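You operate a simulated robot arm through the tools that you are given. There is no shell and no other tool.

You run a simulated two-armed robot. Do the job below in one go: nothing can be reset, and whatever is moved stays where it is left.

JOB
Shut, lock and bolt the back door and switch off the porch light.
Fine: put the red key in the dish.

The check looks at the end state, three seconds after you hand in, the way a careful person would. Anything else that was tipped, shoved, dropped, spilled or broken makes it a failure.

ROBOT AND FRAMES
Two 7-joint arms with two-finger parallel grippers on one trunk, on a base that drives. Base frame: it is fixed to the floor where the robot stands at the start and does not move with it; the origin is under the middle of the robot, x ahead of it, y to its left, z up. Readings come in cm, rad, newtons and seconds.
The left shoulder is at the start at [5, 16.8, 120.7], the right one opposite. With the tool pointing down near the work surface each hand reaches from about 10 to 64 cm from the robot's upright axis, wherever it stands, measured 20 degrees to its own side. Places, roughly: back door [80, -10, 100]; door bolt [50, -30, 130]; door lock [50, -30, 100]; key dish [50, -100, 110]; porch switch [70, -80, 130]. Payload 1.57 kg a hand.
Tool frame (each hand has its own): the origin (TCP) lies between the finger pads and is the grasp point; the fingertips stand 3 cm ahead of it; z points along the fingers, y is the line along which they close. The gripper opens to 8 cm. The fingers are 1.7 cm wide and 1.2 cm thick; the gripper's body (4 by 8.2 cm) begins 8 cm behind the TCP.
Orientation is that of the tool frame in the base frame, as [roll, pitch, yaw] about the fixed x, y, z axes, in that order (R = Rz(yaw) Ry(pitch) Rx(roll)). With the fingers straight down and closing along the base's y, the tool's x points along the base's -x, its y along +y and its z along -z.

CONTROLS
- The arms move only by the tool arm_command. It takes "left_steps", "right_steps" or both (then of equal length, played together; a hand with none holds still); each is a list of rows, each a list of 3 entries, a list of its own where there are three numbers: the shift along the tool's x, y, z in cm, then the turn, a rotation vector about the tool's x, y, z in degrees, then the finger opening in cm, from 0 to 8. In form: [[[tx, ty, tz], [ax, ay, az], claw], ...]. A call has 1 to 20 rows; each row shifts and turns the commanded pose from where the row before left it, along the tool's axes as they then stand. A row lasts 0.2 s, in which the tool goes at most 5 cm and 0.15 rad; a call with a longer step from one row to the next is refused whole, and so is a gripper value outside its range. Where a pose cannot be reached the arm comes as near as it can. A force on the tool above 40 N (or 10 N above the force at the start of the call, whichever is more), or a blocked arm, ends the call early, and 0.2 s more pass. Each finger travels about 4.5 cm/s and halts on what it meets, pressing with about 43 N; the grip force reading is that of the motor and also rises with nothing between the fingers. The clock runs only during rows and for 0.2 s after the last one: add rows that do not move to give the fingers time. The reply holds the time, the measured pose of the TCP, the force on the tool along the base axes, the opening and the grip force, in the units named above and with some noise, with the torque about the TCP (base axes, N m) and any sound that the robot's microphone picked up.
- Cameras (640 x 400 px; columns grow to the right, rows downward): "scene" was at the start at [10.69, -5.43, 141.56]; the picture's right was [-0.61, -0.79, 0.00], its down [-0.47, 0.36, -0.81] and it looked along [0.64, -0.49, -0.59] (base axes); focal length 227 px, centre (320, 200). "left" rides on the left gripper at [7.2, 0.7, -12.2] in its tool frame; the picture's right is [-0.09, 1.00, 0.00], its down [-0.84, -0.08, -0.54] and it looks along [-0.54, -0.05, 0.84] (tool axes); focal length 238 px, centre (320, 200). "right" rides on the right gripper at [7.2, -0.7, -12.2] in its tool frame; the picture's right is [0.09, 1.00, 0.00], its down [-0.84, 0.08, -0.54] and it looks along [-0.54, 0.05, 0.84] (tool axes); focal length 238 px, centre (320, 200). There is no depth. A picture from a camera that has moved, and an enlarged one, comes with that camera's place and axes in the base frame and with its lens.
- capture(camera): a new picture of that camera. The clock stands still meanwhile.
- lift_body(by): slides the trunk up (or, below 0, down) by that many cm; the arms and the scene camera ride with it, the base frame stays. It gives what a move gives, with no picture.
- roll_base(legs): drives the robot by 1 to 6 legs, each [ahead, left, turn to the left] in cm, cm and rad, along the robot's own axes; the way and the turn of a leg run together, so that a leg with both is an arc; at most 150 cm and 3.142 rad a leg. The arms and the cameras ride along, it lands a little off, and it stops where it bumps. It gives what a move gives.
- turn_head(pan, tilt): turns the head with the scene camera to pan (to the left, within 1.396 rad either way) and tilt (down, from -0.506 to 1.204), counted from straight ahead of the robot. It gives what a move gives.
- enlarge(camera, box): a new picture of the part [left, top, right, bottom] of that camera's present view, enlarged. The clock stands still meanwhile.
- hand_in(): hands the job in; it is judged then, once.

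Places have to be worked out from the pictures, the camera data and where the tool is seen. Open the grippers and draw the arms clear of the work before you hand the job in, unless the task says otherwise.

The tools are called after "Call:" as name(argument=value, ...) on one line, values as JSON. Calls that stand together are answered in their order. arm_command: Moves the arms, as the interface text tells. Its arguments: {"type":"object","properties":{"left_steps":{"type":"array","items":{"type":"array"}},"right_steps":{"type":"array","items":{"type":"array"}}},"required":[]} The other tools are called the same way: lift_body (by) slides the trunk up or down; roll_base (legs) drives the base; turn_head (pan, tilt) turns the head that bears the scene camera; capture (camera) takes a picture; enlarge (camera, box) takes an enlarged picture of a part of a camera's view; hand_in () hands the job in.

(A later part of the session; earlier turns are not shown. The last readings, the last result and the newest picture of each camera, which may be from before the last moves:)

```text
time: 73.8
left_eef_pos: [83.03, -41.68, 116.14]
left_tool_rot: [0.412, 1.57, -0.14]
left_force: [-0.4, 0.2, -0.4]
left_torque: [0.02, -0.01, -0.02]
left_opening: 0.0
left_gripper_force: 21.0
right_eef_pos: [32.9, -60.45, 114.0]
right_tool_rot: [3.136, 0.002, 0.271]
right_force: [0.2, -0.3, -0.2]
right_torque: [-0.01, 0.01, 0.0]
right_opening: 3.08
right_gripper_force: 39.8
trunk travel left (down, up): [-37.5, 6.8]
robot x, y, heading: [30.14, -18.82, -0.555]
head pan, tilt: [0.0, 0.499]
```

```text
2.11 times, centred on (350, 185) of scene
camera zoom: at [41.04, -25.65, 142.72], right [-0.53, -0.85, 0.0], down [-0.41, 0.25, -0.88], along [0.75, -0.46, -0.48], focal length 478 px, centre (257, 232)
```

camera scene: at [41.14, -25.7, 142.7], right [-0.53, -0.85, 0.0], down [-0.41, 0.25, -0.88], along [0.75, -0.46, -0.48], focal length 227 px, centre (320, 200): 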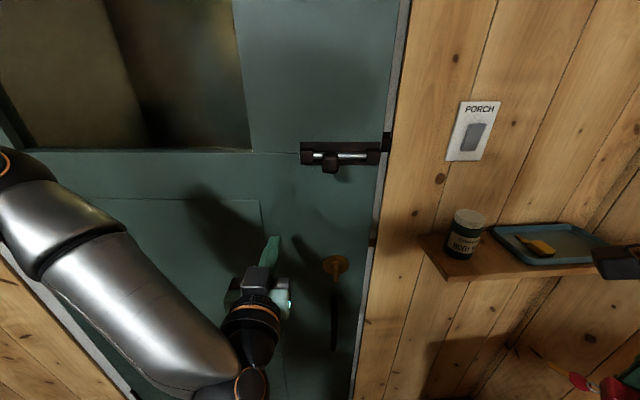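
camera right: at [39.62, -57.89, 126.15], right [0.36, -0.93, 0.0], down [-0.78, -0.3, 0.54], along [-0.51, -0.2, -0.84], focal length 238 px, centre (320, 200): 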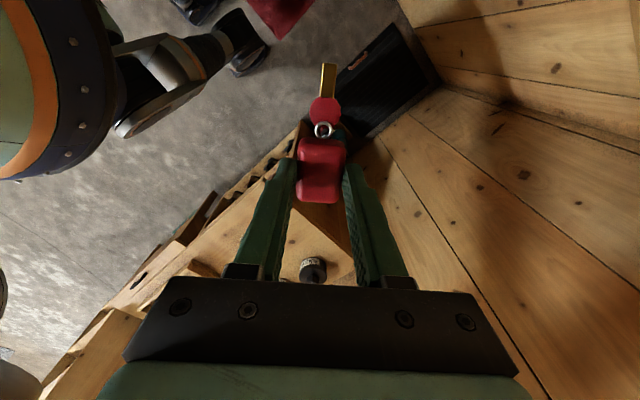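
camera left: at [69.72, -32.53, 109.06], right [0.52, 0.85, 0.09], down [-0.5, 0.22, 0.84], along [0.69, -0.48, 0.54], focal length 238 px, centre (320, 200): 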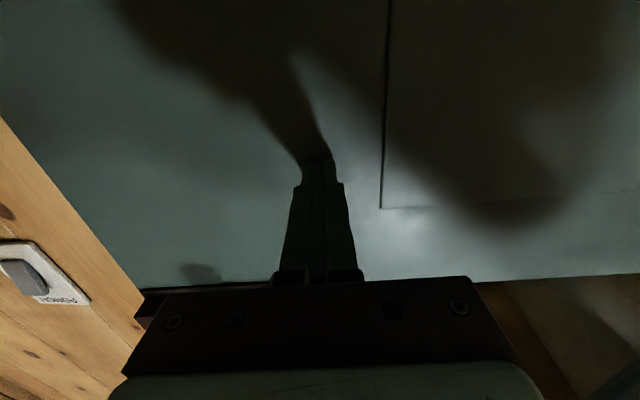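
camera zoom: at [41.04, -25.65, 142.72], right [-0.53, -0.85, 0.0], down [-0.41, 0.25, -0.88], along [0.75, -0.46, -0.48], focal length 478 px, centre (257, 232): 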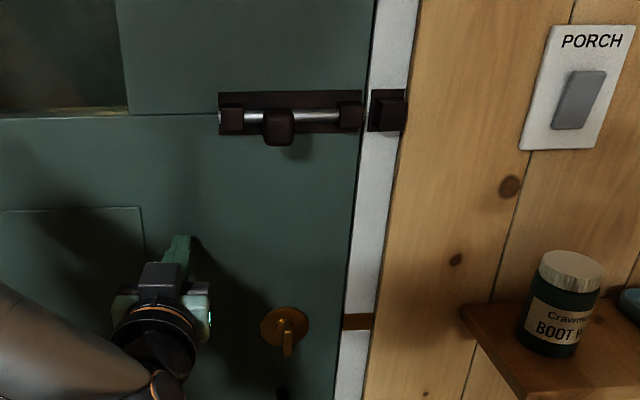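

The door coasted slightly ahead of the hand. I'll keep advancing until a sustained force shows it's fully seated.

Call:
arm_command(left_steps=[[[0, 0, 0.7], [0, 0, 0], 0], [[0, 0, 0.7], [0, 0, 0], 0], [[0, 0, 0], [0, 0, 0], 0]])

Call:
enlarge(camera="scene", box=[280, 90, 420, 280])

```text
time: 74.5
left_eef_pos: [83.91, -42.09, 116.05]
left_tool_rot: [3.021, 1.569, 2.467]
left_force: [-15.6, 10.9, -3.9]
left_torque: [0.02, 0.08, 0.26]
left_opening: 0.0
left_gripper_force: 21.1
right_eef_pos: [32.68, -60.42, 114.01]
right_tool_rot: [3.135, 0.0, 0.272]
right_force: [0.2, -0.3, -0.5]
right_torque: [-0.01, -0.01, 0.01]
right_opening: 3.06
right_gripper_force: 39.5
trunk travel left (down, up): [-37.5, 6.8]
robot x, y, heading: [30.2, -18.27, -0.553]
head pan, tilt: [0.0, 0.499]
```

```text
2.11 times, centred on (350, 185) of scene
camera zoom: at [40.79, -25.47, 142.74], right [-0.53, -0.85, 0.0], down [-0.41, 0.25, -0.88], along [0.75, -0.46, -0.48], focal length 478 px, centre (257, 232)
```

zoom: 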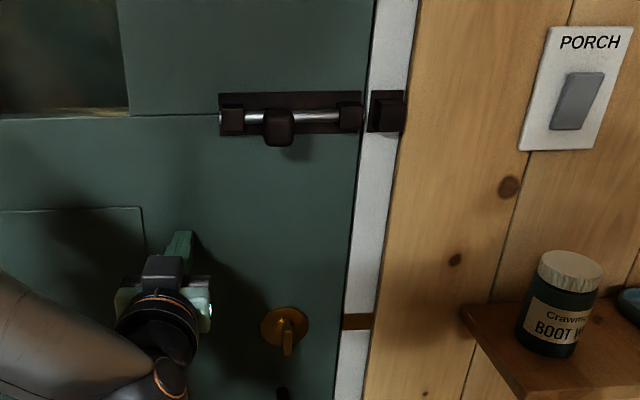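

About 19 N of resistance at [86.5, -43.7] and no further motion: the door is shut. I'll back the left hand off and check that it stays shut.

Call:
arm_command(left_steps=[[[0, 0, -2], [0, 0, 0], 0], [[0, 0, -4], [0, 0, 0], 0], [[0, 0, -4], [0, 0, 0], 0], [[0, 0, -4], [0, 0, 0], 0], [[0, 0, -4], [0, 0, 0], 0], [[0, 0, -4], [0, 0, 0], 0], [[0, 0, 0], [0, 0, 0], 0]])

Call:
turn_head(pan=0.1, tilt=0.3)

Call:
capture(camera="scene")

Call:
capture(camera="left")

```text
time: 76.2
left_eef_pos: [65.71, -33.54, 115.37]
left_tool_rot: [-1.672, 1.568, -2.223]
left_force: [-0.8, -0.1, 0.0]
left_torque: [-0.01, 0.01, 0.01]
left_opening: 0.0
left_gripper_force: 21.6
left hand out of reach, approached as far as the arm can: row 5, 6
right_eef_pos: [32.94, -60.57, 114.05]
right_tool_rot: [3.137, 0.002, 0.272]
right_force: [0.8, 0.8, -0.9]
right_torque: [-0.01, 0.03, 0.01]
right_opening: 3.07
right_gripper_force: 40.4
trunk travel left (down, up): [-37.5, 6.8]
robot x, y, heading: [30.37, -18.48, -0.557]
head pan, tilt: [0.0, 0.499]
```

```text
time: 76.9
left_eef_pos: [65.67, -33.73, 115.34]
left_tool_rot: [-0.655, 1.571, -1.205]
left_force: [0.2, 1.0, 0.8]
left_torque: [-0.01, 0.0, 0.0]
left_opening: 0.0
left_gripper_force: 21.0
right_eef_pos: [32.8, -60.57, 114.0]
right_tool_rot: [3.137, 0.002, 0.272]
right_force: [0.3, 0.7, -0.4]
right_torque: [0.03, -0.02, 0.01]
right_opening: 3.08
right_gripper_force: 40.1
trunk travel left (down, up): [-37.5, 6.8]
robot x, y, heading: [30.29, -18.18, -0.556]
head pan, tilt: [0.099, 0.3]
```

```text
taken
camera scene: at [41.69, -24.96, 144.55], right [-0.44, -0.9, 0.0], down [-0.27, 0.13, -0.96], along [0.86, -0.42, -0.3], focal length 227 px, centre (320, 200)
```

scene: 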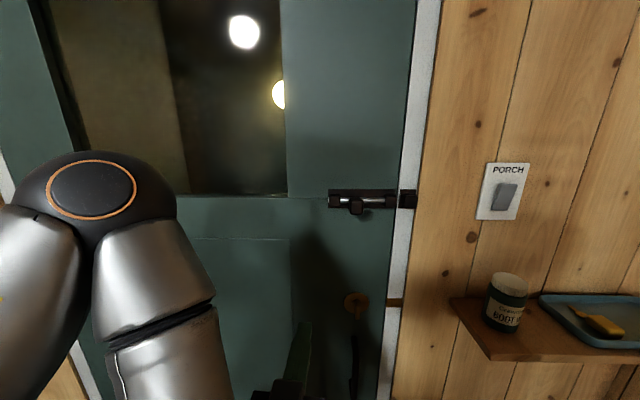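

```text
taken
camera left: at [55.83, -26.81, 108.37], right [0.52, 0.85, 0.09], down [-0.5, 0.22, 0.84], along [0.69, -0.48, 0.54], focal length 238 px, centre (320, 200)
```

left: 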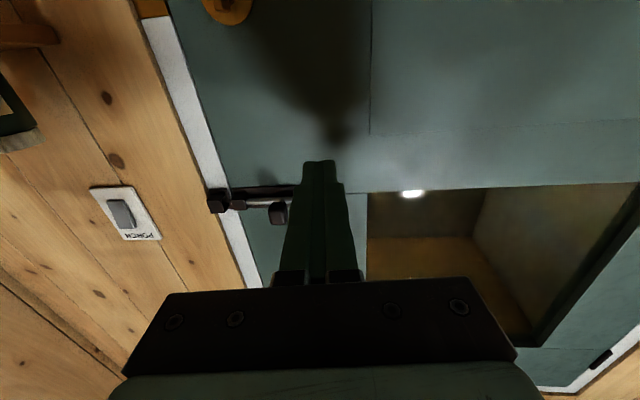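

The door stays shut, and the lit porch lamp shows through the window. Next the lock, near [81, -54.3, 102]: I'll line up the left hand in front of it to see the thumb-turn.

Call:
arm_command(left_steps=[[[3.3, -3.1, 0], [0, 0, 0], 2], [[3.3, -3.1, 0], [0, 0, 0], 4], [[3.3, -3.1, 0], [0, 0, 0], 5], [[3.3, -3.1, 0], [-6, 0, 0], 5], [[0, 0, 2], [-6, 0, 0], 5], [[0, 0, 2], [0, 0, 0], 5], [[0, 0, 0], [0, 0, 0], 5]])

Call:
capture(camera="left")

Call:
turn_head(pan=0.1, tilt=0.5)

Call:
capture(camera="scene")

```text
time: 78.5
left_eef_pos: [67.62, -47.5, 103.67]
left_tool_rot: [-2.877, 1.571, 3.063]
left_force: [0.0, 0.4, -0.8]
left_torque: [0.0, 0.03, 0.01]
left_opening: 4.99
left_gripper_force: 0.1
left hand out of reach, approached as far as the arm can: row 3, 4
right_eef_pos: [32.92, -60.56, 113.96]
right_tool_rot: [3.135, 0.001, 0.273]
right_force: [-0.4, 0.3, 0.3]
right_torque: [0.0, 0.0, 0.01]
right_opening: 3.06
right_gripper_force: 40.1
trunk travel left (down, up): [-37.5, 6.8]
robot x, y, heading: [30.4, -19.02, -0.556]
head pan, tilt: [0.099, 0.3]
```

```text
taken
camera left: at [56.41, -42.96, 96.59], right [0.33, 0.94, 0.09], down [-0.54, 0.11, 0.84], along [0.77, -0.33, 0.54], focal length 238 px, centre (320, 200)
```

left: 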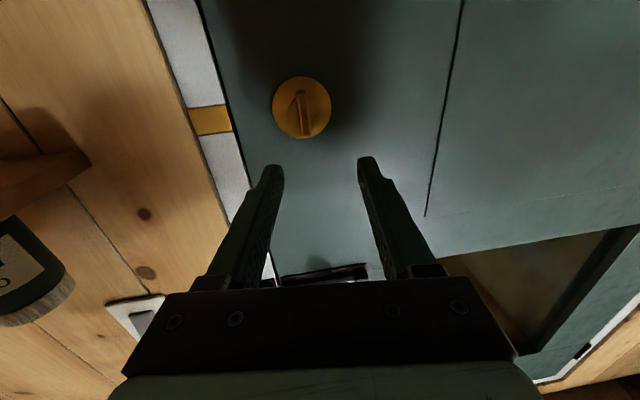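

```text
time: 79.2
left_eef_pos: [67.49, -47.62, 103.73]
left_tool_rot: [1.013, 1.57, 0.667]
left_force: [0.2, -0.2, 0.7]
left_torque: [-0.03, 0.0, -0.01]
left_opening: 5.01
left_gripper_force: 0.1
right_eef_pos: [32.78, -60.58, 114.01]
right_tool_rot: [3.137, 0.0, 0.272]
right_force: [-0.5, 0.2, -0.6]
right_torque: [-0.01, 0.03, -0.01]
right_opening: 3.04
right_gripper_force: 39.7
trunk travel left (down, up): [-37.5, 6.8]
robot x, y, heading: [30.4, -18.64, -0.557]
head pan, tilt: [0.099, 0.499]
```

```text
taken
camera scene: at [41.47, -24.86, 142.72], right [-0.44, -0.9, 0.0], down [-0.43, 0.21, -0.88], along [0.79, -0.39, -0.48], focal length 227 px, centre (320, 200)
```

scene: 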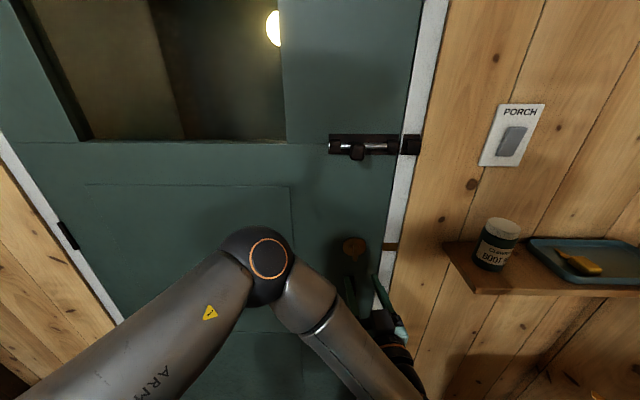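

The strike plate lines up with the lock. Zooming in on the thumb-turn.

Call:
enlarge(camera="left", box=[250, 60, 350, 160])

Call:
enlarge(camera="left", box=[180, 60, 380, 300])

```text
4.00 times, centred on (300, 110) of left
camera zoom: at [56.4, -42.95, 96.61], right [0.34, 0.94, 0.09], down [-0.54, 0.11, 0.84], along [0.77, -0.33, 0.54], focal length 953 px, centre (400, 560)
```

zoom: 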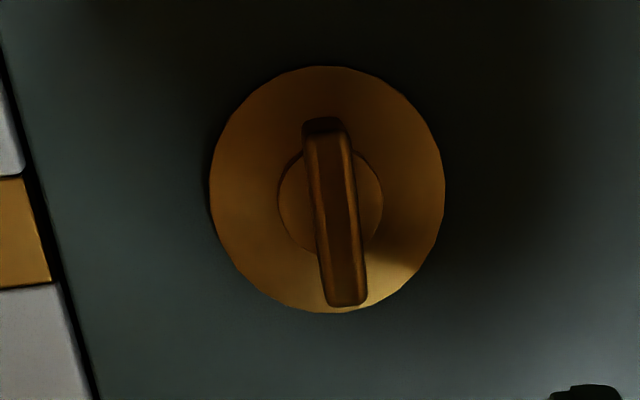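

```text
1.67 times, centred on (280, 180) of left
camera zoom: at [56.4, -42.95, 96.61], right [0.34, 0.94, 0.09], down [-0.54, 0.11, 0.84], along [0.77, -0.33, 0.54], focal length 397 px, centre (387, 233)
```

zoom: 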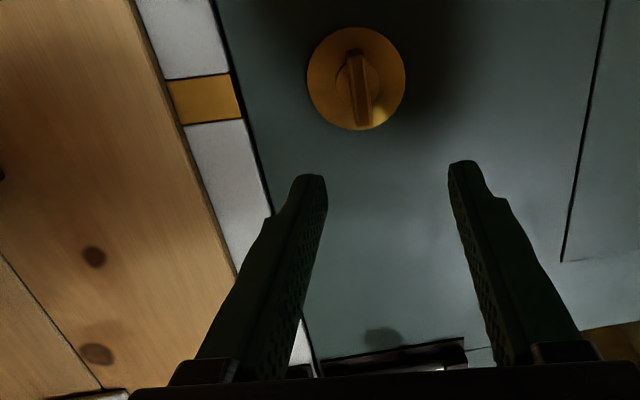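

The thumb-turn is a vertical blade centred at about [80.8, -54.3, 101.9], so it's unlocked. I'll centre the open fingers on it and advance most of the way.

Call:
arm_command(left_steps=[[[1.8, -1.85, 0], [0, 0, 0], 5], [[0, 0, 3], [0, 0, 0], 5], [[0, 0, 3], [0, 0, 0], 5], [[0, 0, 2], [0, 0, 0], 5], [[0, 0, 0], [0, 0, 0], 5]])

Call:
capture(camera="left")

Call:
capture(camera="scene")

```text
time: 80.4
left_eef_pos: [74.27, -52.06, 101.87]
left_tool_rot: [-2.098, 1.569, -2.441]
left_force: [-0.2, -0.1, 0.0]
left_torque: [0.01, 0.0, 0.0]
left_opening: 5.01
left_gripper_force: 0.0
right_eef_pos: [32.94, -60.55, 113.94]
right_tool_rot: [3.137, 0.001, 0.272]
right_force: [-0.6, -1.0, -0.4]
right_torque: [-0.01, 0.03, -0.01]
right_opening: 3.08
right_gripper_force: 39.8
trunk travel left (down, up): [-37.5, 6.8]
robot x, y, heading: [30.05, -18.87, -0.551]
head pan, tilt: [0.099, 0.499]
```

```text
taken
camera left: at [63.19, -47.42, 94.78], right [0.34, 0.94, 0.09], down [-0.54, 0.11, 0.84], along [0.77, -0.33, 0.54], focal length 238 px, centre (320, 200)
```

left: 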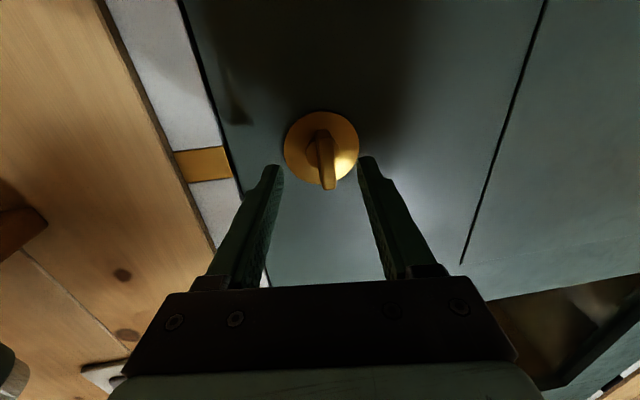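

```text
taken
camera scene: at [41.47, -24.86, 142.72], right [-0.44, -0.9, 0.0], down [-0.43, 0.21, -0.88], along [0.79, -0.39, -0.48], focal length 227 px, centre (320, 200)
```

scene: 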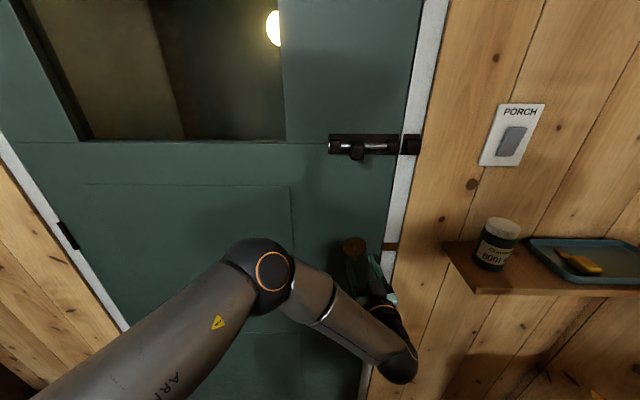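

Well centred. Advancing 3 cm so the pads span the blade, then closing.

Call:
arm_command(left_steps=[[[0, 0, 1.5], [0, 0, 0], 5], [[0, 0, 1.5], [0, 0, 0], 5], [[0, 0, 0], [0, 0, 0], 4], [[0, 0, 0], [0, 0, 0], 3], [[0, 0, 0], [0, 0, 0], 2], [[0, 0, 0], [0, 0, 0], 1], [[0, 0, 0], [0, 0, 0], 0.3], [[0, 0, 0], [0, 0, 0], 0.3]])

Call:
capture(camera="left")

```text
time: 82.2
left_eef_pos: [77.1, -53.1, 101.49]
left_tool_rot: [-1.948, 1.569, -2.292]
left_force: [1.6, 2.9, 0.5]
left_torque: [-0.07, -0.05, -0.5]
left_opening: 2.23
left_gripper_force: 35.2
right_eef_pos: [32.89, -60.59, 114.04]
right_tool_rot: [3.135, 0.002, 0.272]
right_force: [0.2, 0.0, -0.6]
right_torque: [-0.01, -0.02, -0.02]
right_opening: 3.08
right_gripper_force: 39.8
trunk travel left (down, up): [-37.5, 6.8]
robot x, y, heading: [30.03, -18.61, -0.552]
head pan, tilt: [0.099, 0.499]
```

```text
taken
camera left: at [66.05, -48.46, 94.49], right [0.34, 0.94, 0.09], down [-0.54, 0.11, 0.84], along [0.77, -0.33, 0.54], focal length 238 px, centre (320, 200)
```

left: 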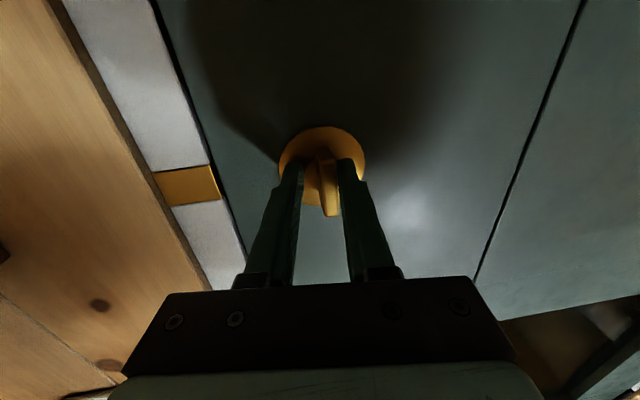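

The opening of 2.23 cm suggests the tips clamped the round boss behind the blade. I'll zoom to check.

Call:
enlarge(camera="left", box=[260, 110, 380, 230])

```text
3.33 times, centred on (320, 170) of left
camera zoom: at [66.05, -48.46, 94.49], right [0.34, 0.94, 0.09], down [-0.54, 0.11, 0.84], along [0.77, -0.33, 0.54], focal length 794 px, centre (320, 300)
```

zoom: 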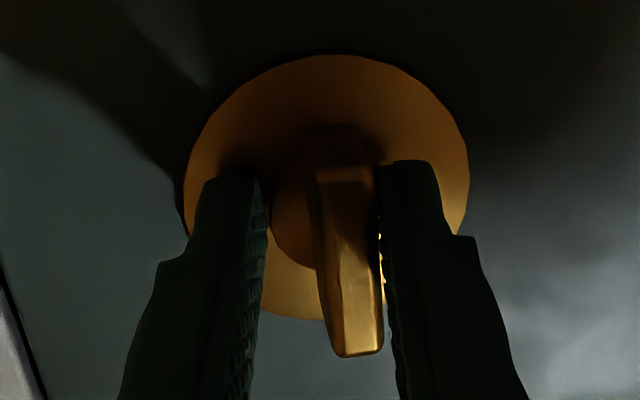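

The left tip is on the boss. I'll open a little, back off 1.3 cm and close on the blade only.

Call:
arm_command(left_steps=[[[0, 0, 0], [0, 0, 0], 3.2], [[0, 0, 0], [0, 0, 0], 3.2], [[0, 0, -1.3], [0, 0, 0], 3.2], [[0, 0, 0], [0, 0, 0], 2], [[0, 0, 0], [0, 0, 0], 1], [[0, 0, 0], [0, 0, 0], 0], [[0, 0, 0], [0, 0, 0], 0], [[0, 0, 0], [0, 0, 0], 0]])

Call:
enlarge(camera="left", box=[260, 110, 380, 230])

```text
time: 84.0
left_eef_pos: [76.29, -52.24, 101.6]
left_tool_rot: [-1.739, 1.57, -2.076]
left_force: [3.0, 25.2, -3.0]
left_torque: [-0.27, -0.22, 0.15]
left_opening: 1.25
left_gripper_force: 29.8
right_eef_pos: [32.91, -60.23, 114.04]
right_tool_rot: [3.134, 0.003, 0.274]
right_force: [0.2, 0.6, -0.3]
right_torque: [-0.03, -0.01, 0.0]
right_opening: 3.07
right_gripper_force: 39.7
trunk travel left (down, up): [-37.5, 6.8]
robot x, y, heading: [30.21, -18.47, -0.557]
head pan, tilt: [0.099, 0.499]
```

```text
3.33 times, centred on (320, 170) of left
camera zoom: at [65.1, -47.72, 94.44], right [0.33, 0.94, 0.09], down [-0.54, 0.11, 0.84], along [0.78, -0.32, 0.54], focal length 794 px, centre (320, 300)
```

zoom: 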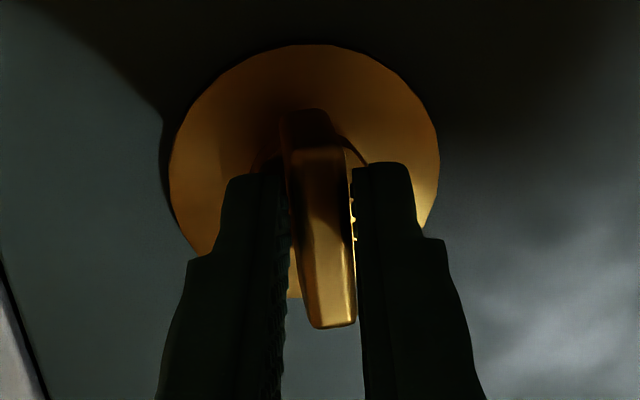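

The blade is clamped at 1.25 cm, with some sideways force from being off-centre. I'll relieve that first.

Call:
arm_command(left_steps=[[[0, 0.5, 0], [0, 0, 0], 0], [[0, 0, 0], [0, 0, 0], 0]])

```text
time: 84.6
left_eef_pos: [76.3, -52.17, 101.45]
left_tool_rot: [1.109, 1.571, 0.765]
left_force: [7.4, 7.9, -2.1]
left_torque: [-0.09, 0.04, -0.25]
left_opening: 1.27
left_gripper_force: 29.4
right_eef_pos: [33.04, -60.49, 114.11]
right_tool_rot: [3.137, 0.003, 0.271]
right_force: [0.4, -0.4, -0.1]
right_torque: [0.01, 0.01, 0.01]
right_opening: 3.08
right_gripper_force: 40.3
trunk travel left (down, up): [-37.5, 6.8]
robot x, y, heading: [30.38, -19.1, -0.555]
head pan, tilt: [0.099, 0.499]
```

Force relieved. Trying a small clockwise turn (about +tool z), watching torque.

Call:
arm_command(left_steps=[[[0, 0.15, 0], [0, 0, 6], 0], [[0, 0, 0], [0, 0, 6], 0], [[0, 0, 0], [0, 0, 0], 0]])

Call:
enlarge(camera="left", box=[260, 110, 380, 230])

```text
time: 85.4
left_eef_pos: [76.09, -52.1, 101.54]
left_tool_rot: [1.585, 1.36, 1.236]
left_force: [0.8, -0.4, -3.9]
left_torque: [-0.59, 0.4, -0.45]
left_opening: 1.58
left_gripper_force: 31.4
right_eef_pos: [32.94, -60.61, 113.95]
right_tool_rot: [3.137, 0.002, 0.272]
right_force: [1.5, -0.3, -1.0]
right_torque: [0.02, 0.0, -0.03]
right_opening: 3.04
right_gripper_force: 40.0
trunk travel left (down, up): [-37.5, 6.8]
robot x, y, heading: [30.14, -18.85, -0.555]
head pan, tilt: [0.099, 0.499]
```

```text
3.33 times, centred on (320, 170) of left
camera zoom: at [65.49, -46.04, 94.78], right [0.33, 0.9, 0.3], down [-0.59, -0.05, 0.8], along [0.74, -0.44, 0.52], focal length 794 px, centre (320, 300)
```

zoom: 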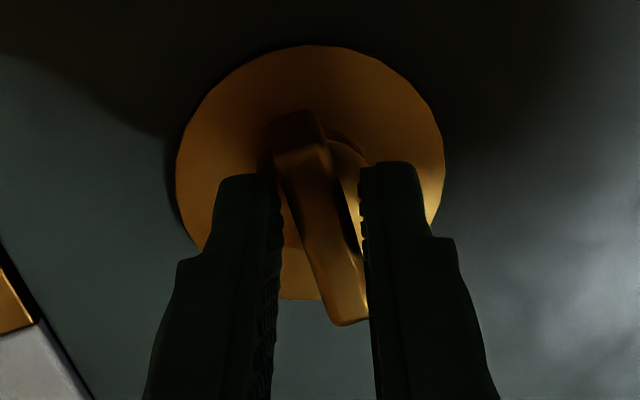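

The blade resists clockwise: it slipped in the pads with torque rising. Trying counter-clockwise.

Call:
arm_command(left_steps=[[[0, 0, 0], [0, 0, -6], 0], [[0, 0, 0], [0, 0, -6], 0], [[0, 0, 0], [0, 0, -6], 0], [[0, 0, 0], [0, 0, -6], 0], [[0, 0, 0], [0, 0, -6], 0], [[0, 0, 0], [0, 0, 0], 0]])

Call:
enlarge(camera="left", box=[260, 110, 380, 230])

```text
time: 86.8
left_eef_pos: [75.98, -52.2, 101.54]
left_tool_rot: [-1.566, 1.255, -1.916]
left_force: [-7.0, -15.5, 4.5]
left_torque: [0.33, 0.47, -0.94]
left_opening: 1.24
left_gripper_force: 29.4
right_eef_pos: [32.72, -60.74, 113.87]
right_tool_rot: [3.138, 0.001, 0.272]
right_force: [0.3, 0.1, -0.3]
right_torque: [-0.02, 0.03, 0.0]
right_opening: 3.08
right_gripper_force: 39.2
trunk travel left (down, up): [-37.5, 6.8]
robot x, y, heading: [30.47, -18.45, -0.555]
head pan, tilt: [0.099, 0.499]
```

```text
3.33 times, centred on (320, 170) of left
camera zoom: at [64.15, -49.65, 94.7], right [0.33, 0.92, -0.22], down [-0.45, 0.36, 0.82], along [0.83, -0.17, 0.53], focal length 794 px, centre (320, 300)
```

zoom: 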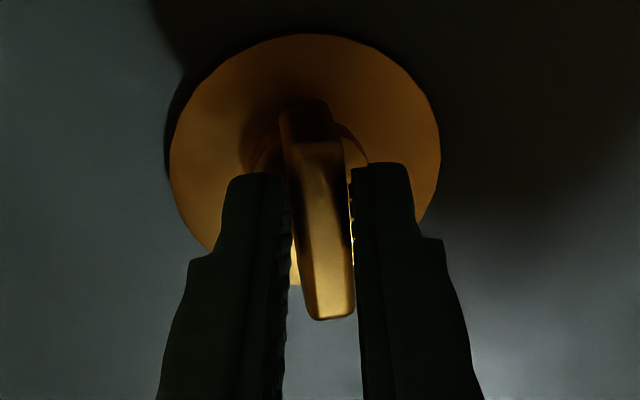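

Counter-clockwise works: the blade follows the hand, now turned about 18°. Continuing in small turns with a slight sideways correction.

Call:
arm_command(left_steps=[[[0.09, -0.28, 0], [0, 0, -6], 0], [[0, 0, 0], [0, 0, -6], 0], [[0, 0, 0], [0, 0, -6], 0], [[0, 0, 0], [0, 0, -6], 0], [[0, 0, 0], [0, 0, 0], 0]])

Call:
enlarge(camera="left", box=[240, 90, 400, 250])

```text
time: 88.0
left_eef_pos: [75.96, -52.29, 101.72]
left_tool_rot: [-1.564, 0.836, -1.912]
left_force: [-5.6, -12.3, 7.3]
left_torque: [0.08, -0.04, -0.91]
left_opening: 1.21
left_gripper_force: 29.5
right_eef_pos: [32.8, -60.63, 114.01]
right_tool_rot: [3.138, 0.0, 0.274]
right_force: [0.5, 0.2, -0.1]
right_torque: [0.01, 0.02, 0.02]
right_opening: 3.06
right_gripper_force: 39.5
trunk travel left (down, up): [-37.5, 6.8]
robot x, y, heading: [30.21, -18.66, -0.555]
head pan, tilt: [0.099, 0.499]
```

```text
2.50 times, centred on (320, 170) of left
camera zoom: at [63.19, -52.39, 96.0], right [0.27, 0.75, -0.6], down [-0.34, 0.66, 0.67], along [0.9, 0.02, 0.44], focal length 596 px, centre (320, 275)
```

zoom: 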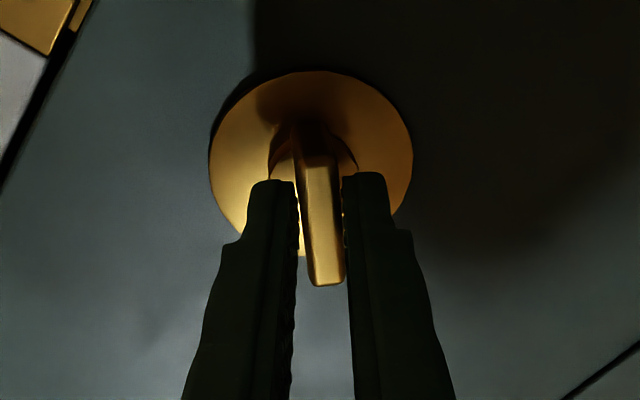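

Turned about 42°, and the blade follows. Continuing toward 90°.

Call:
arm_command(left_steps=[[[0.05, -0.3, 0], [0, 0, -6], 0], [[0, 0, 0], [0, 0, -6], 0], [[0, 0, 0], [0, 0, -6], 0], [[0, 0, 0], [0, 0, -6], 0], [[0, 0, 0], [0, 0, 0], 0]])

Call:
enlarge(camera="left", box=[240, 90, 400, 250])

```text
time: 89.2
left_eef_pos: [75.95, -52.38, 101.8]
left_tool_rot: [-1.569, 0.418, -1.91]
left_force: [-4.7, 0.7, 7.2]
left_torque: [-0.08, -0.32, -0.64]
left_opening: 1.14
left_gripper_force: 29.1
right_eef_pos: [32.72, -60.43, 114.13]
right_tool_rot: [3.136, 0.001, 0.272]
right_force: [-0.8, 0.2, -0.5]
right_torque: [-0.03, -0.02, 0.0]
right_opening: 3.1
right_gripper_force: 39.7
trunk travel left (down, up): [-37.5, 6.8]
robot x, y, heading: [30.11, -18.62, -0.559]
head pan, tilt: [0.099, 0.499]
```

```text
2.50 times, centred on (320, 170) of left
camera zoom: at [62.51, -54.41, 98.41], right [0.17, 0.46, -0.87], down [-0.27, 0.87, 0.41], along [0.95, 0.16, 0.27], focal length 596 px, centre (320, 275)
```

zoom: 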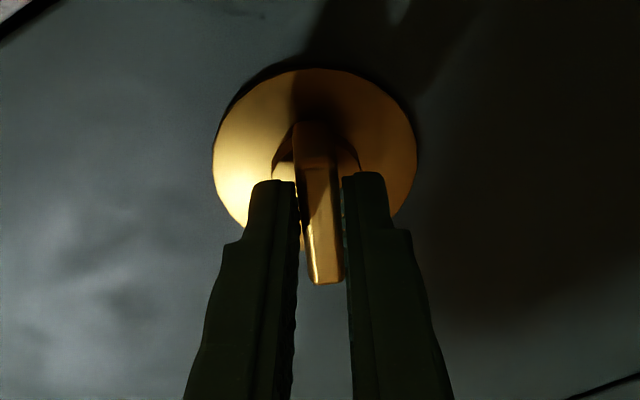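

At about 66°. Continuing to 90° and watching for the stop.

Call:
arm_command(left_steps=[[[0, -0.15, 0], [0, 0, -6], 0], [[0, 0, 0], [0, 0, -6], 0], [[0, 0, 0], [0, 0, -6], 0], [[0, 0, 0], [0, 0, -6], 0], [[0, 0, 0], [0, 0, 0], 0]])

Call:
enlarge(camera="left", box=[240, 90, 400, 250])

```text
time: 90.4
left_eef_pos: [76.06, -52.55, 102.06]
left_tool_rot: [-1.571, -0.002, -1.913]
left_force: [-7.7, 7.4, 3.9]
left_torque: [0.05, -0.09, -0.05]
left_opening: 1.1
left_gripper_force: 28.3
right_eef_pos: [32.74, -60.53, 114.1]
right_tool_rot: [3.135, -0.002, 0.271]
right_force: [-0.5, 0.9, -1.1]
right_torque: [0.01, 0.03, -0.03]
right_opening: 3.08
right_gripper_force: 39.9
trunk travel left (down, up): [-37.5, 6.8]
robot x, y, heading: [30.16, -18.43, -0.559]
head pan, tilt: [0.099, 0.499]
```

```text
2.50 times, centred on (320, 170) of left
camera zoom: at [62.2, -55.27, 101.46], right [0.03, 0.08, -1.0], down [-0.23, 0.97, 0.08], along [0.97, 0.23, 0.05], focal length 596 px, centre (320, 275)
```

zoom: 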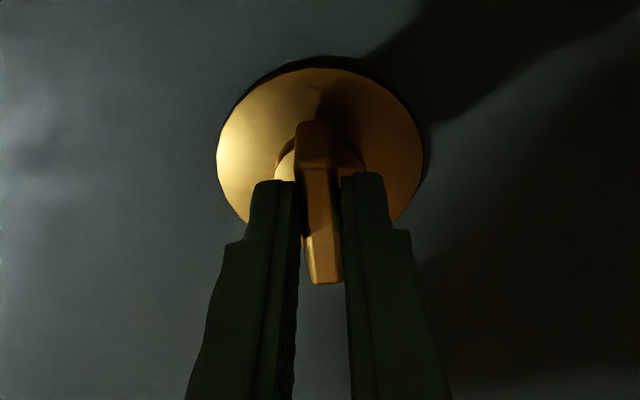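

At 90° with torque still low. A few degrees more to feel the end stop.

Call:
arm_command(left_steps=[[[0, 0, 0], [0, 0, -4], 0], [[0, 0, 0], [0, 0, -4], 0], [[0, 0, 0], [0, 0, 0], 0]])

Call:
enlarge(camera="left", box=[240, 90, 400, 250])

```text
time: 91.2
left_eef_pos: [76.05, -52.57, 101.95]
left_tool_rot: [-1.57, -0.142, -1.915]
left_force: [-5.3, 3.7, 5.1]
left_torque: [0.63, -0.17, 0.03]
left_opening: 1.28
left_gripper_force: 29.9
right_eef_pos: [32.76, -60.56, 113.98]
right_tool_rot: [3.136, 0.0, 0.273]
right_force: [0.1, -0.7, -0.1]
right_torque: [-0.02, 0.01, 0.02]
right_opening: 3.07
right_gripper_force: 40.0
trunk travel left (down, up): [-37.5, 6.8]
robot x, y, heading: [30.29, -18.68, -0.557]
head pan, tilt: [0.099, 0.499]
```

```text
2.50 times, centred on (320, 170) of left
camera zoom: at [62.18, -55.32, 102.44], right [-0.01, -0.05, -1.0], down [-0.23, 0.97, -0.04], along [0.97, 0.23, -0.03], focal length 596 px, centre (320, 275)
```

zoom: 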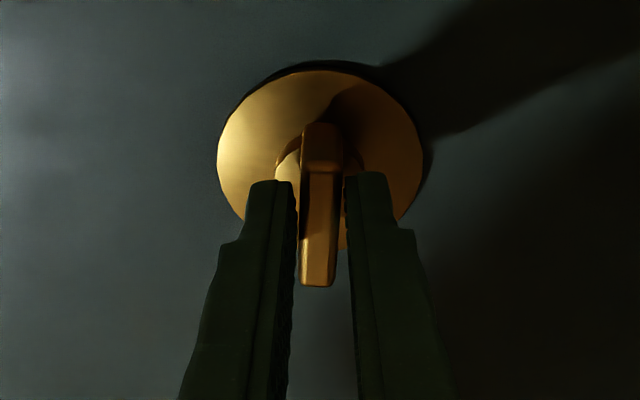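

The stop is at about 90°, so the lock is thrown. I'll undo the over-turn, release and back away, then look.

Call:
arm_command(left_steps=[[[0, 0, 0], [0, 0, 7], 0], [[0, 0, 0], [0, 0, 0], 2], [[0, 0, 0], [0, 0, 0], 4], [[0, 0, 0], [0, 0, 0], 4], [[0, 0, -2], [0, 0, 0], 4], [[0, 0, -3], [0, 0, 0], 4], [[0, 0, -3], [0, 0, 0], 4], [[0, 0, -3], [0, 0, 0], 4], [[0, 0, 0], [0, 0, 0], 4]])

Call:
capture(camera="left")

Call:
capture(camera="scene")

```text
time: 93.2
left_eef_pos: [65.5, -48.88, 101.84]
left_tool_rot: [-1.571, -0.017, -1.915]
left_force: [-0.8, 0.2, 0.0]
left_torque: [-0.01, -0.02, 0.03]
left_opening: 3.98
left_gripper_force: 0.1
right_eef_pos: [32.93, -60.48, 114.01]
right_tool_rot: [3.137, 0.002, 0.271]
right_force: [0.6, -0.3, 0.4]
right_torque: [0.0, -0.04, -0.03]
right_opening: 3.07
right_gripper_force: 39.8
trunk travel left (down, up): [-37.5, 6.8]
robot x, y, heading: [30.4, -18.97, -0.554]
head pan, tilt: [0.099, 0.499]
```

```text
taken
camera left: at [51.74, -51.63, 101.39], right [0.02, 0.07, -1.0], down [-0.23, 0.97, 0.06], along [0.97, 0.23, 0.04], focal length 238 px, centre (320, 200)
```

left: 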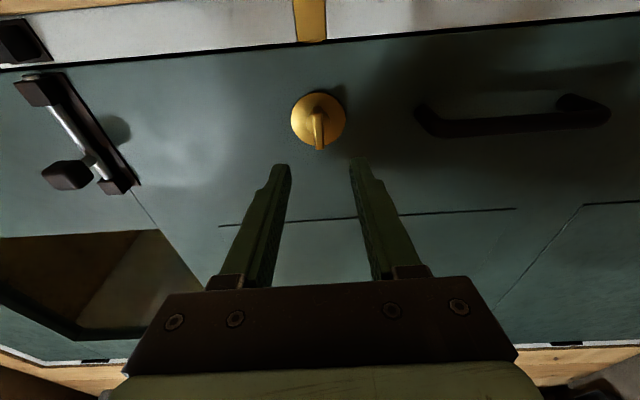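

```text
taken
camera scene: at [41.49, -24.86, 142.72], right [-0.44, -0.9, 0.0], down [-0.43, 0.21, -0.88], along [0.79, -0.39, -0.48], focal length 227 px, centre (320, 200)
```

scene: 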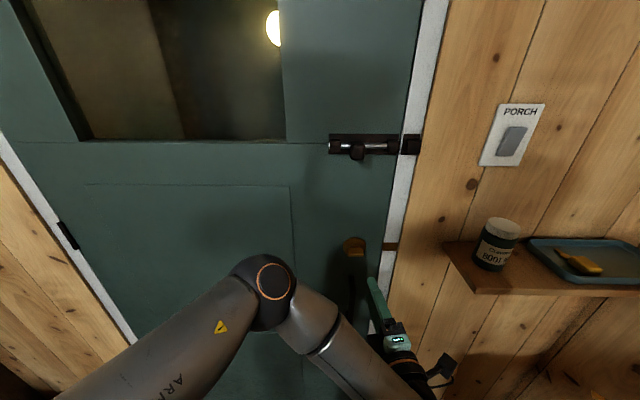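

The blade is horizontal now. Zooming on the lock, the jamb and the bolt.

Call:
enlarge(camera="left", box=[260, 0, 380, 160])

Call:
enlarge(camera="left", box=[0, 0, 160, 220])

Call:
enlarge(camera="scene", box=[310, 100, 430, 270])

```text
2.50 times, centred on (320, 80) of left
camera zoom: at [51.74, -51.63, 101.39], right [0.02, 0.07, -1.0], down [-0.23, 0.97, 0.06], along [0.97, 0.23, 0.04], focal length 596 px, centre (320, 500)
```

zoom: 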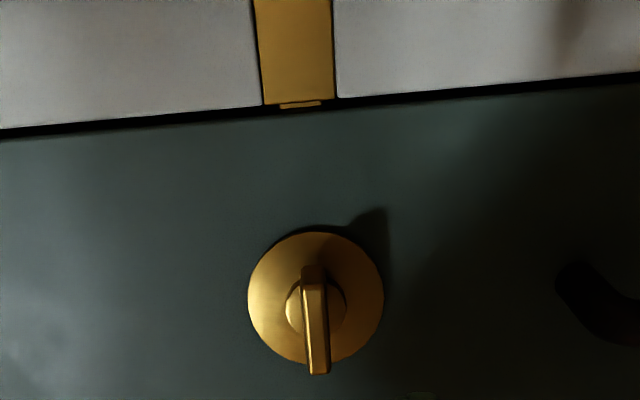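

```text
1.82 times, centred on (80, 110) of left
camera zoom: at [51.74, -51.63, 101.39], right [0.02, 0.07, -1.0], down [-0.23, 0.97, 0.06], along [0.97, 0.23, 0.04], focal length 433 px, centre (756, 364)
```

zoom: 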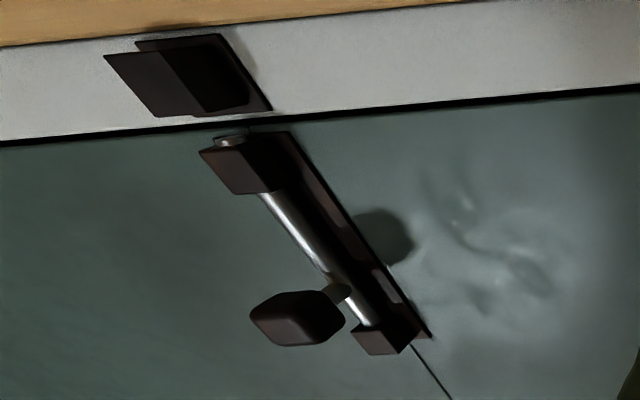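

```text
2.35 times, centred on (370, 185) of scene
camera zoom: at [41.49, -24.86, 142.72], right [-0.44, -0.9, 0.0], down [-0.43, 0.21, -0.88], along [0.79, -0.39, -0.48], focal length 534 px, centre (202, 235)
```

zoom: 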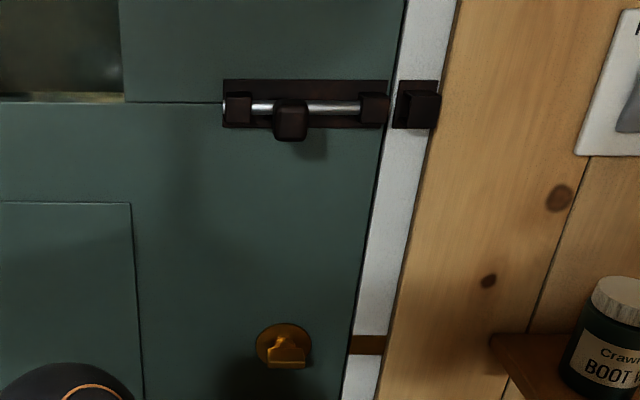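

The deadbolt shows crossing into the strike, so the door is locked. Next is the bolt: its knob is at about [76.7, -50.3, 129.6], standing 5 cm off the door. I'll raise the hand, fingers closing vertically, to that level.

Call:
arm_command(left_steps=[[[-0.42, -4.6, 0], [0, 0, 0], 5], [[-0.42, -4.6, 0], [0, 0, 0], 6], [[-0.42, -4.6, 0], [0, 0, 0], 7], [[-0.42, -4.6, 0], [0, 0, 0], 7], [[-0.42, -4.6, 0], [0, 0, 0], 7], [[-0.42, -4.6, 0], [0, 0, 0], 7], [[0, 0, 0], [0, 0, 0], 7]])

Call:
capture(camera="left")

Call:
capture(camera="scene")

```text
time: 94.8
left_eef_pos: [66.75, -45.59, 129.71]
left_tool_rot: [-1.571, -0.018, -1.914]
left_force: [-0.3, 0.3, -0.3]
left_torque: [0.0, -0.02, 0.0]
left_opening: 7.01
left_gripper_force: 0.1
right_eef_pos: [32.81, -60.57, 113.98]
right_tool_rot: [3.137, 0.002, 0.271]
right_force: [-0.9, 0.8, -0.2]
right_torque: [0.0, 0.01, -0.05]
right_opening: 3.05
right_gripper_force: 39.7
trunk travel left (down, up): [-37.5, 6.8]
robot x, y, heading: [30.49, -18.8, -0.557]
head pan, tilt: [0.099, 0.499]
```

```text
taken
camera left: at [52.89, -48.41, 129.29], right [0.02, 0.07, -1.0], down [-0.23, 0.97, 0.06], along [0.97, 0.23, 0.04], focal length 238 px, centre (320, 200)
```

left: 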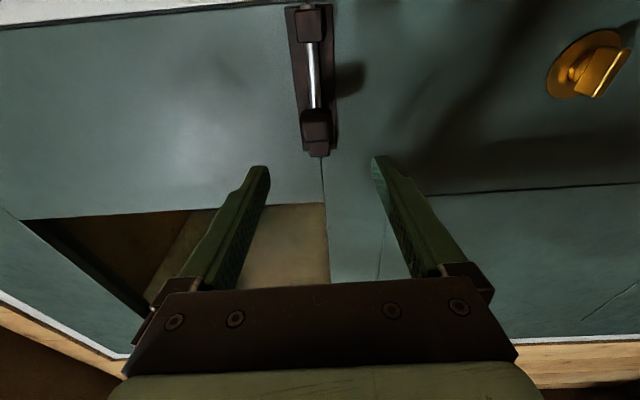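

```text
taken
camera scene: at [41.49, -24.89, 142.71], right [-0.44, -0.9, 0.0], down [-0.43, 0.21, -0.88], along [0.79, -0.39, -0.48], focal length 227 px, centre (320, 200)
```

scene: 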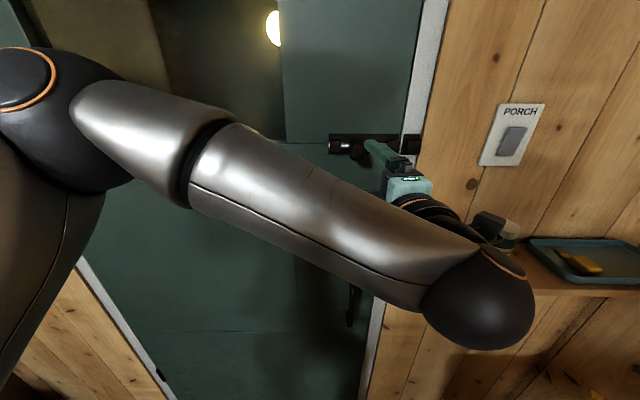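

The knob is lined up between the open fingers. Checking with a zoom.

Call:
enlarge(camera="left", box=[260, 0, 380, 180])

```text
2.22 times, centred on (320, 90) of left
camera zoom: at [52.89, -48.41, 129.29], right [0.02, 0.07, -1.0], down [-0.23, 0.97, 0.06], along [0.97, 0.23, 0.04], focal length 530 px, centre (320, 444)
```

zoom: 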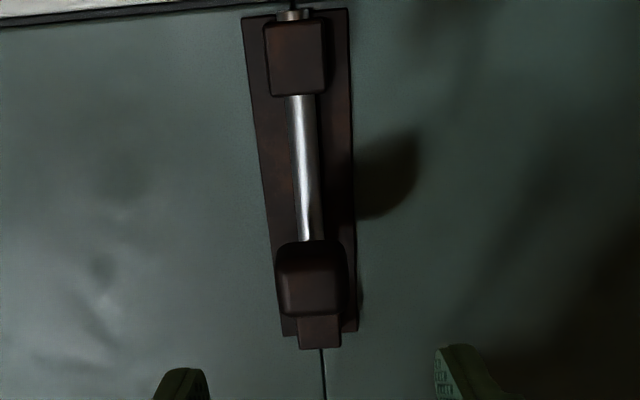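

Knob about 3 cm wide at [76.7, -50.0, 130.1]. Moving in with open fingers above and below it, then closing.

Call:
arm_command(left_steps=[[[0.75, -0.4, 0], [0, 0, 0], 7], [[0, 0, 3], [0, 0, 0], 7], [[0, 0, 3], [0, 0, 0], 7], [[0, 0, 2.5], [0, 0, 0], 7], [[0, 0, 1.6], [0, 0, 0], 7], [[0, 0, 0], [0, 0, 0], 7]])

Call:
capture(camera="left")

Call:
enlarge(camera="scene", box=[310, 90, 470, 230])

```text
time: 96.2
left_eef_pos: [76.11, -50.27, 129.62]
left_tool_rot: [-1.569, -0.018, -1.914]
left_force: [0.4, -0.2, -1.2]
left_torque: [0.02, 0.02, 0.02]
left_opening: 7.0
left_gripper_force: 0.1
right_eef_pos: [32.89, -60.54, 114.13]
right_tool_rot: [3.135, 0.002, 0.271]
right_force: [-0.4, -0.5, -0.9]
right_torque: [-0.01, -0.01, -0.02]
right_opening: 3.08
right_gripper_force: 39.8
trunk travel left (down, up): [-37.5, 6.8]
robot x, y, heading: [30.04, -18.89, -0.557]
head pan, tilt: [0.099, 0.499]
```

```text
taken
camera left: at [62.27, -52.93, 129.3], right [0.03, 0.07, -1.0], down [-0.23, 0.97, 0.06], along [0.97, 0.23, 0.04], focal length 238 px, centre (320, 200)
```

left: 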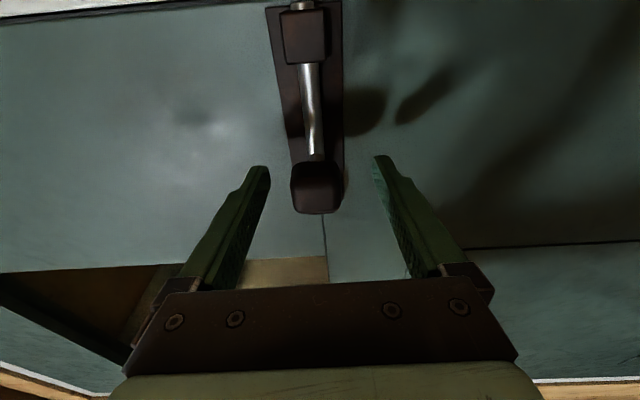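

```text
2.86 times, centred on (390, 160) of scene
camera zoom: at [41.46, -24.85, 142.72], right [-0.44, -0.9, 0.0], down [-0.43, 0.21, -0.88], along [0.79, -0.39, -0.48], focal length 649 px, centre (120, 314)
```

zoom: 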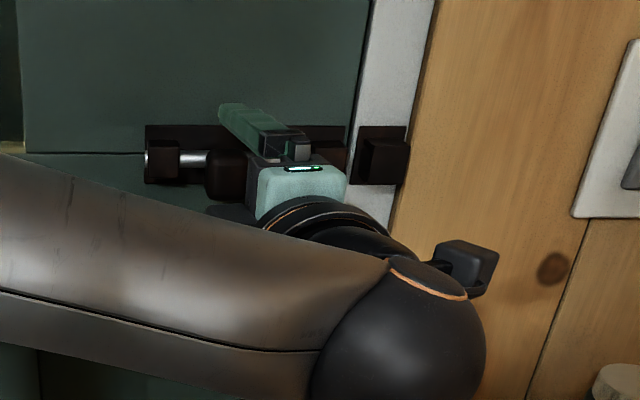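

The knob sits between the fingers near the grasp point. Closing on it.

Call:
arm_command(left_steps=[[[0, 0, 0], [0, 0, 0], 5], [[0, 0, 0], [0, 0, 0], 4], [[0, 0, 0], [0, 0, 0], 3], [[0, 0, 0], [0, 0, 0], 2], [[0, 0, 0], [0, 0, 0], 2], [[0, 0, 0], [0, 0, 0], 2]])

Call:
capture(camera="left")

```text
time: 97.6
left_eef_pos: [76.06, -50.05, 130.03]
left_tool_rot: [-1.566, -0.019, -1.916]
left_force: [2.8, -1.5, 16.8]
left_torque: [0.6, 0.34, -0.53]
left_opening: 3.15
left_gripper_force: 38.7
right_eef_pos: [32.79, -60.57, 114.01]
right_tool_rot: [3.135, 0.0, 0.273]
right_force: [-0.2, 0.5, -1.0]
right_torque: [0.0, -0.01, -0.02]
right_opening: 3.07
right_gripper_force: 40.0
trunk travel left (down, up): [-37.5, 6.8]
robot x, y, heading: [30.19, -18.7, -0.554]
head pan, tilt: [0.099, 0.499]
```

```text
taken
camera left: at [62.18, -52.86, 129.52], right [0.03, 0.07, -1.0], down [-0.23, 0.97, 0.06], along [0.97, 0.23, 0.04], focal length 238 px, centre (320, 200)
```

left: 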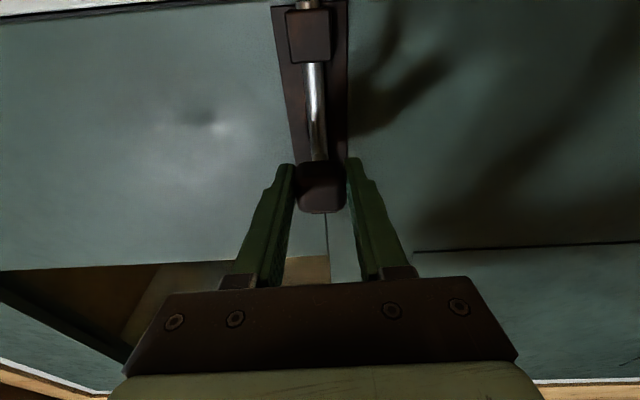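

Gripped (3.15 cm). Sliding the bolt toward the jamb in small steps.

Call:
arm_command(left_steps=[[[0, -0.3, 0], [0, 0, 0], 2], [[0.6, 0, 0], [0, 0, 0], 2], [[0.6, 0, 0], [0, 0, 0], 2], [[0.6, 0, 0], [0, 0, 0], 2], [[0, 0, 0], [0, 0, 0], 2]])

Call:
capture(camera="left")

```text
time: 98.8
left_eef_pos: [75.17, -51.74, 130.02]
left_tool_rot: [-1.577, -0.017, -1.913]
left_force: [-6.4, 4.8, -9.8]
left_torque: [0.27, -0.57, 1.24]
left_opening: 3.19
left_gripper_force: 40.3
right_eef_pos: [32.81, -60.56, 114.02]
right_tool_rot: [3.136, 0.001, 0.272]
right_force: [-1.3, 0.4, 0.1]
right_torque: [0.0, 0.01, 0.01]
right_opening: 3.07
right_gripper_force: 39.9
trunk travel left (down, up): [-37.5, 6.8]
robot x, y, heading: [30.11, -18.68, -0.552]
head pan, tilt: [0.099, 0.499]
```

```text
taken
camera left: at [61.43, -54.5, 129.62], right [0.02, 0.07, -1.0], down [-0.23, 0.97, 0.07], along [0.97, 0.22, 0.04], focal length 238 px, centre (320, 200)
```

left: 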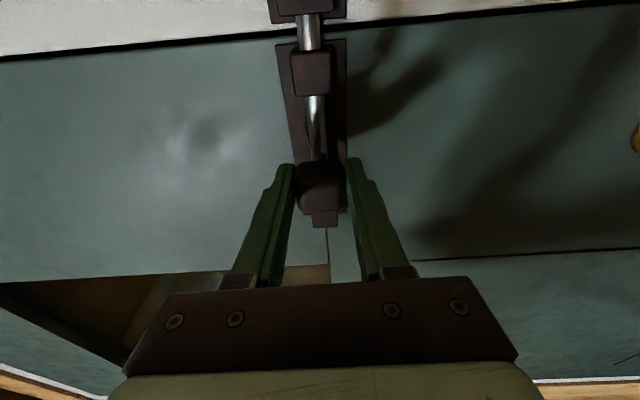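

The bolt is sliding and its rod is already reaching the keeper. Continuing.

Call:
arm_command(left_steps=[[[0, 0.1, 0], [0, 0, 0], 2], [[0.6, 0, 0], [0, 0, 0], 2], [[0.6, 0, 0], [0, 0, 0], 2], [[0.6, 0, 0], [0, 0, 0], 2], [[0.6, 0, 0], [0, 0, 0], 2], [[0, 0, 0], [0, 0, 0], 2]])

Call:
capture(camera="left")

```text
time: 100.0
left_eef_pos: [74.37, -53.39, 130.01]
left_tool_rot: [-1.576, -0.011, -1.906]
left_force: [-7.7, 15.1, -2.6]
left_torque: [0.3, -0.68, -0.04]
left_opening: 3.18
left_gripper_force: 40.5
right_eef_pos: [32.7, -60.28, 114.12]
right_tool_rot: [3.133, 0.0, 0.274]
right_force: [0.1, 0.6, -0.8]
right_torque: [0.02, 0.0, -0.04]
right_opening: 3.07
right_gripper_force: 39.8
trunk travel left (down, up): [-37.5, 6.8]
robot x, y, heading: [30.12, -18.03, -0.551]
head pan, tilt: [0.099, 0.499]
stopped in row 6 (left hand): the force on the tool passed its limit at 41 N (the readings are from after the stop); the commanded pose is now the measured one
```

```text
taken
camera left: at [60.64, -56.29, 129.58], right [0.02, 0.08, -1.0], down [-0.24, 0.97, 0.07], along [0.97, 0.23, 0.04], focal length 238 px, centre (320, 200)
```

left: 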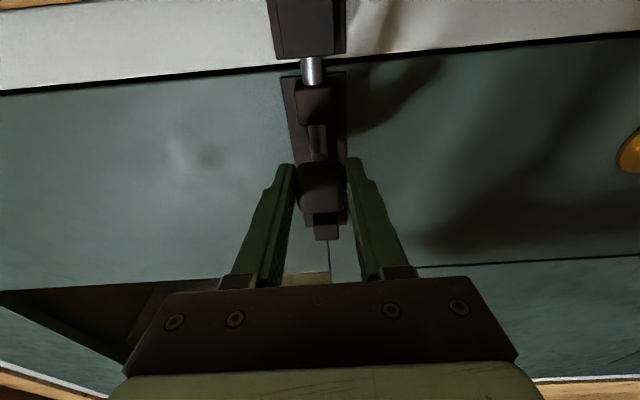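

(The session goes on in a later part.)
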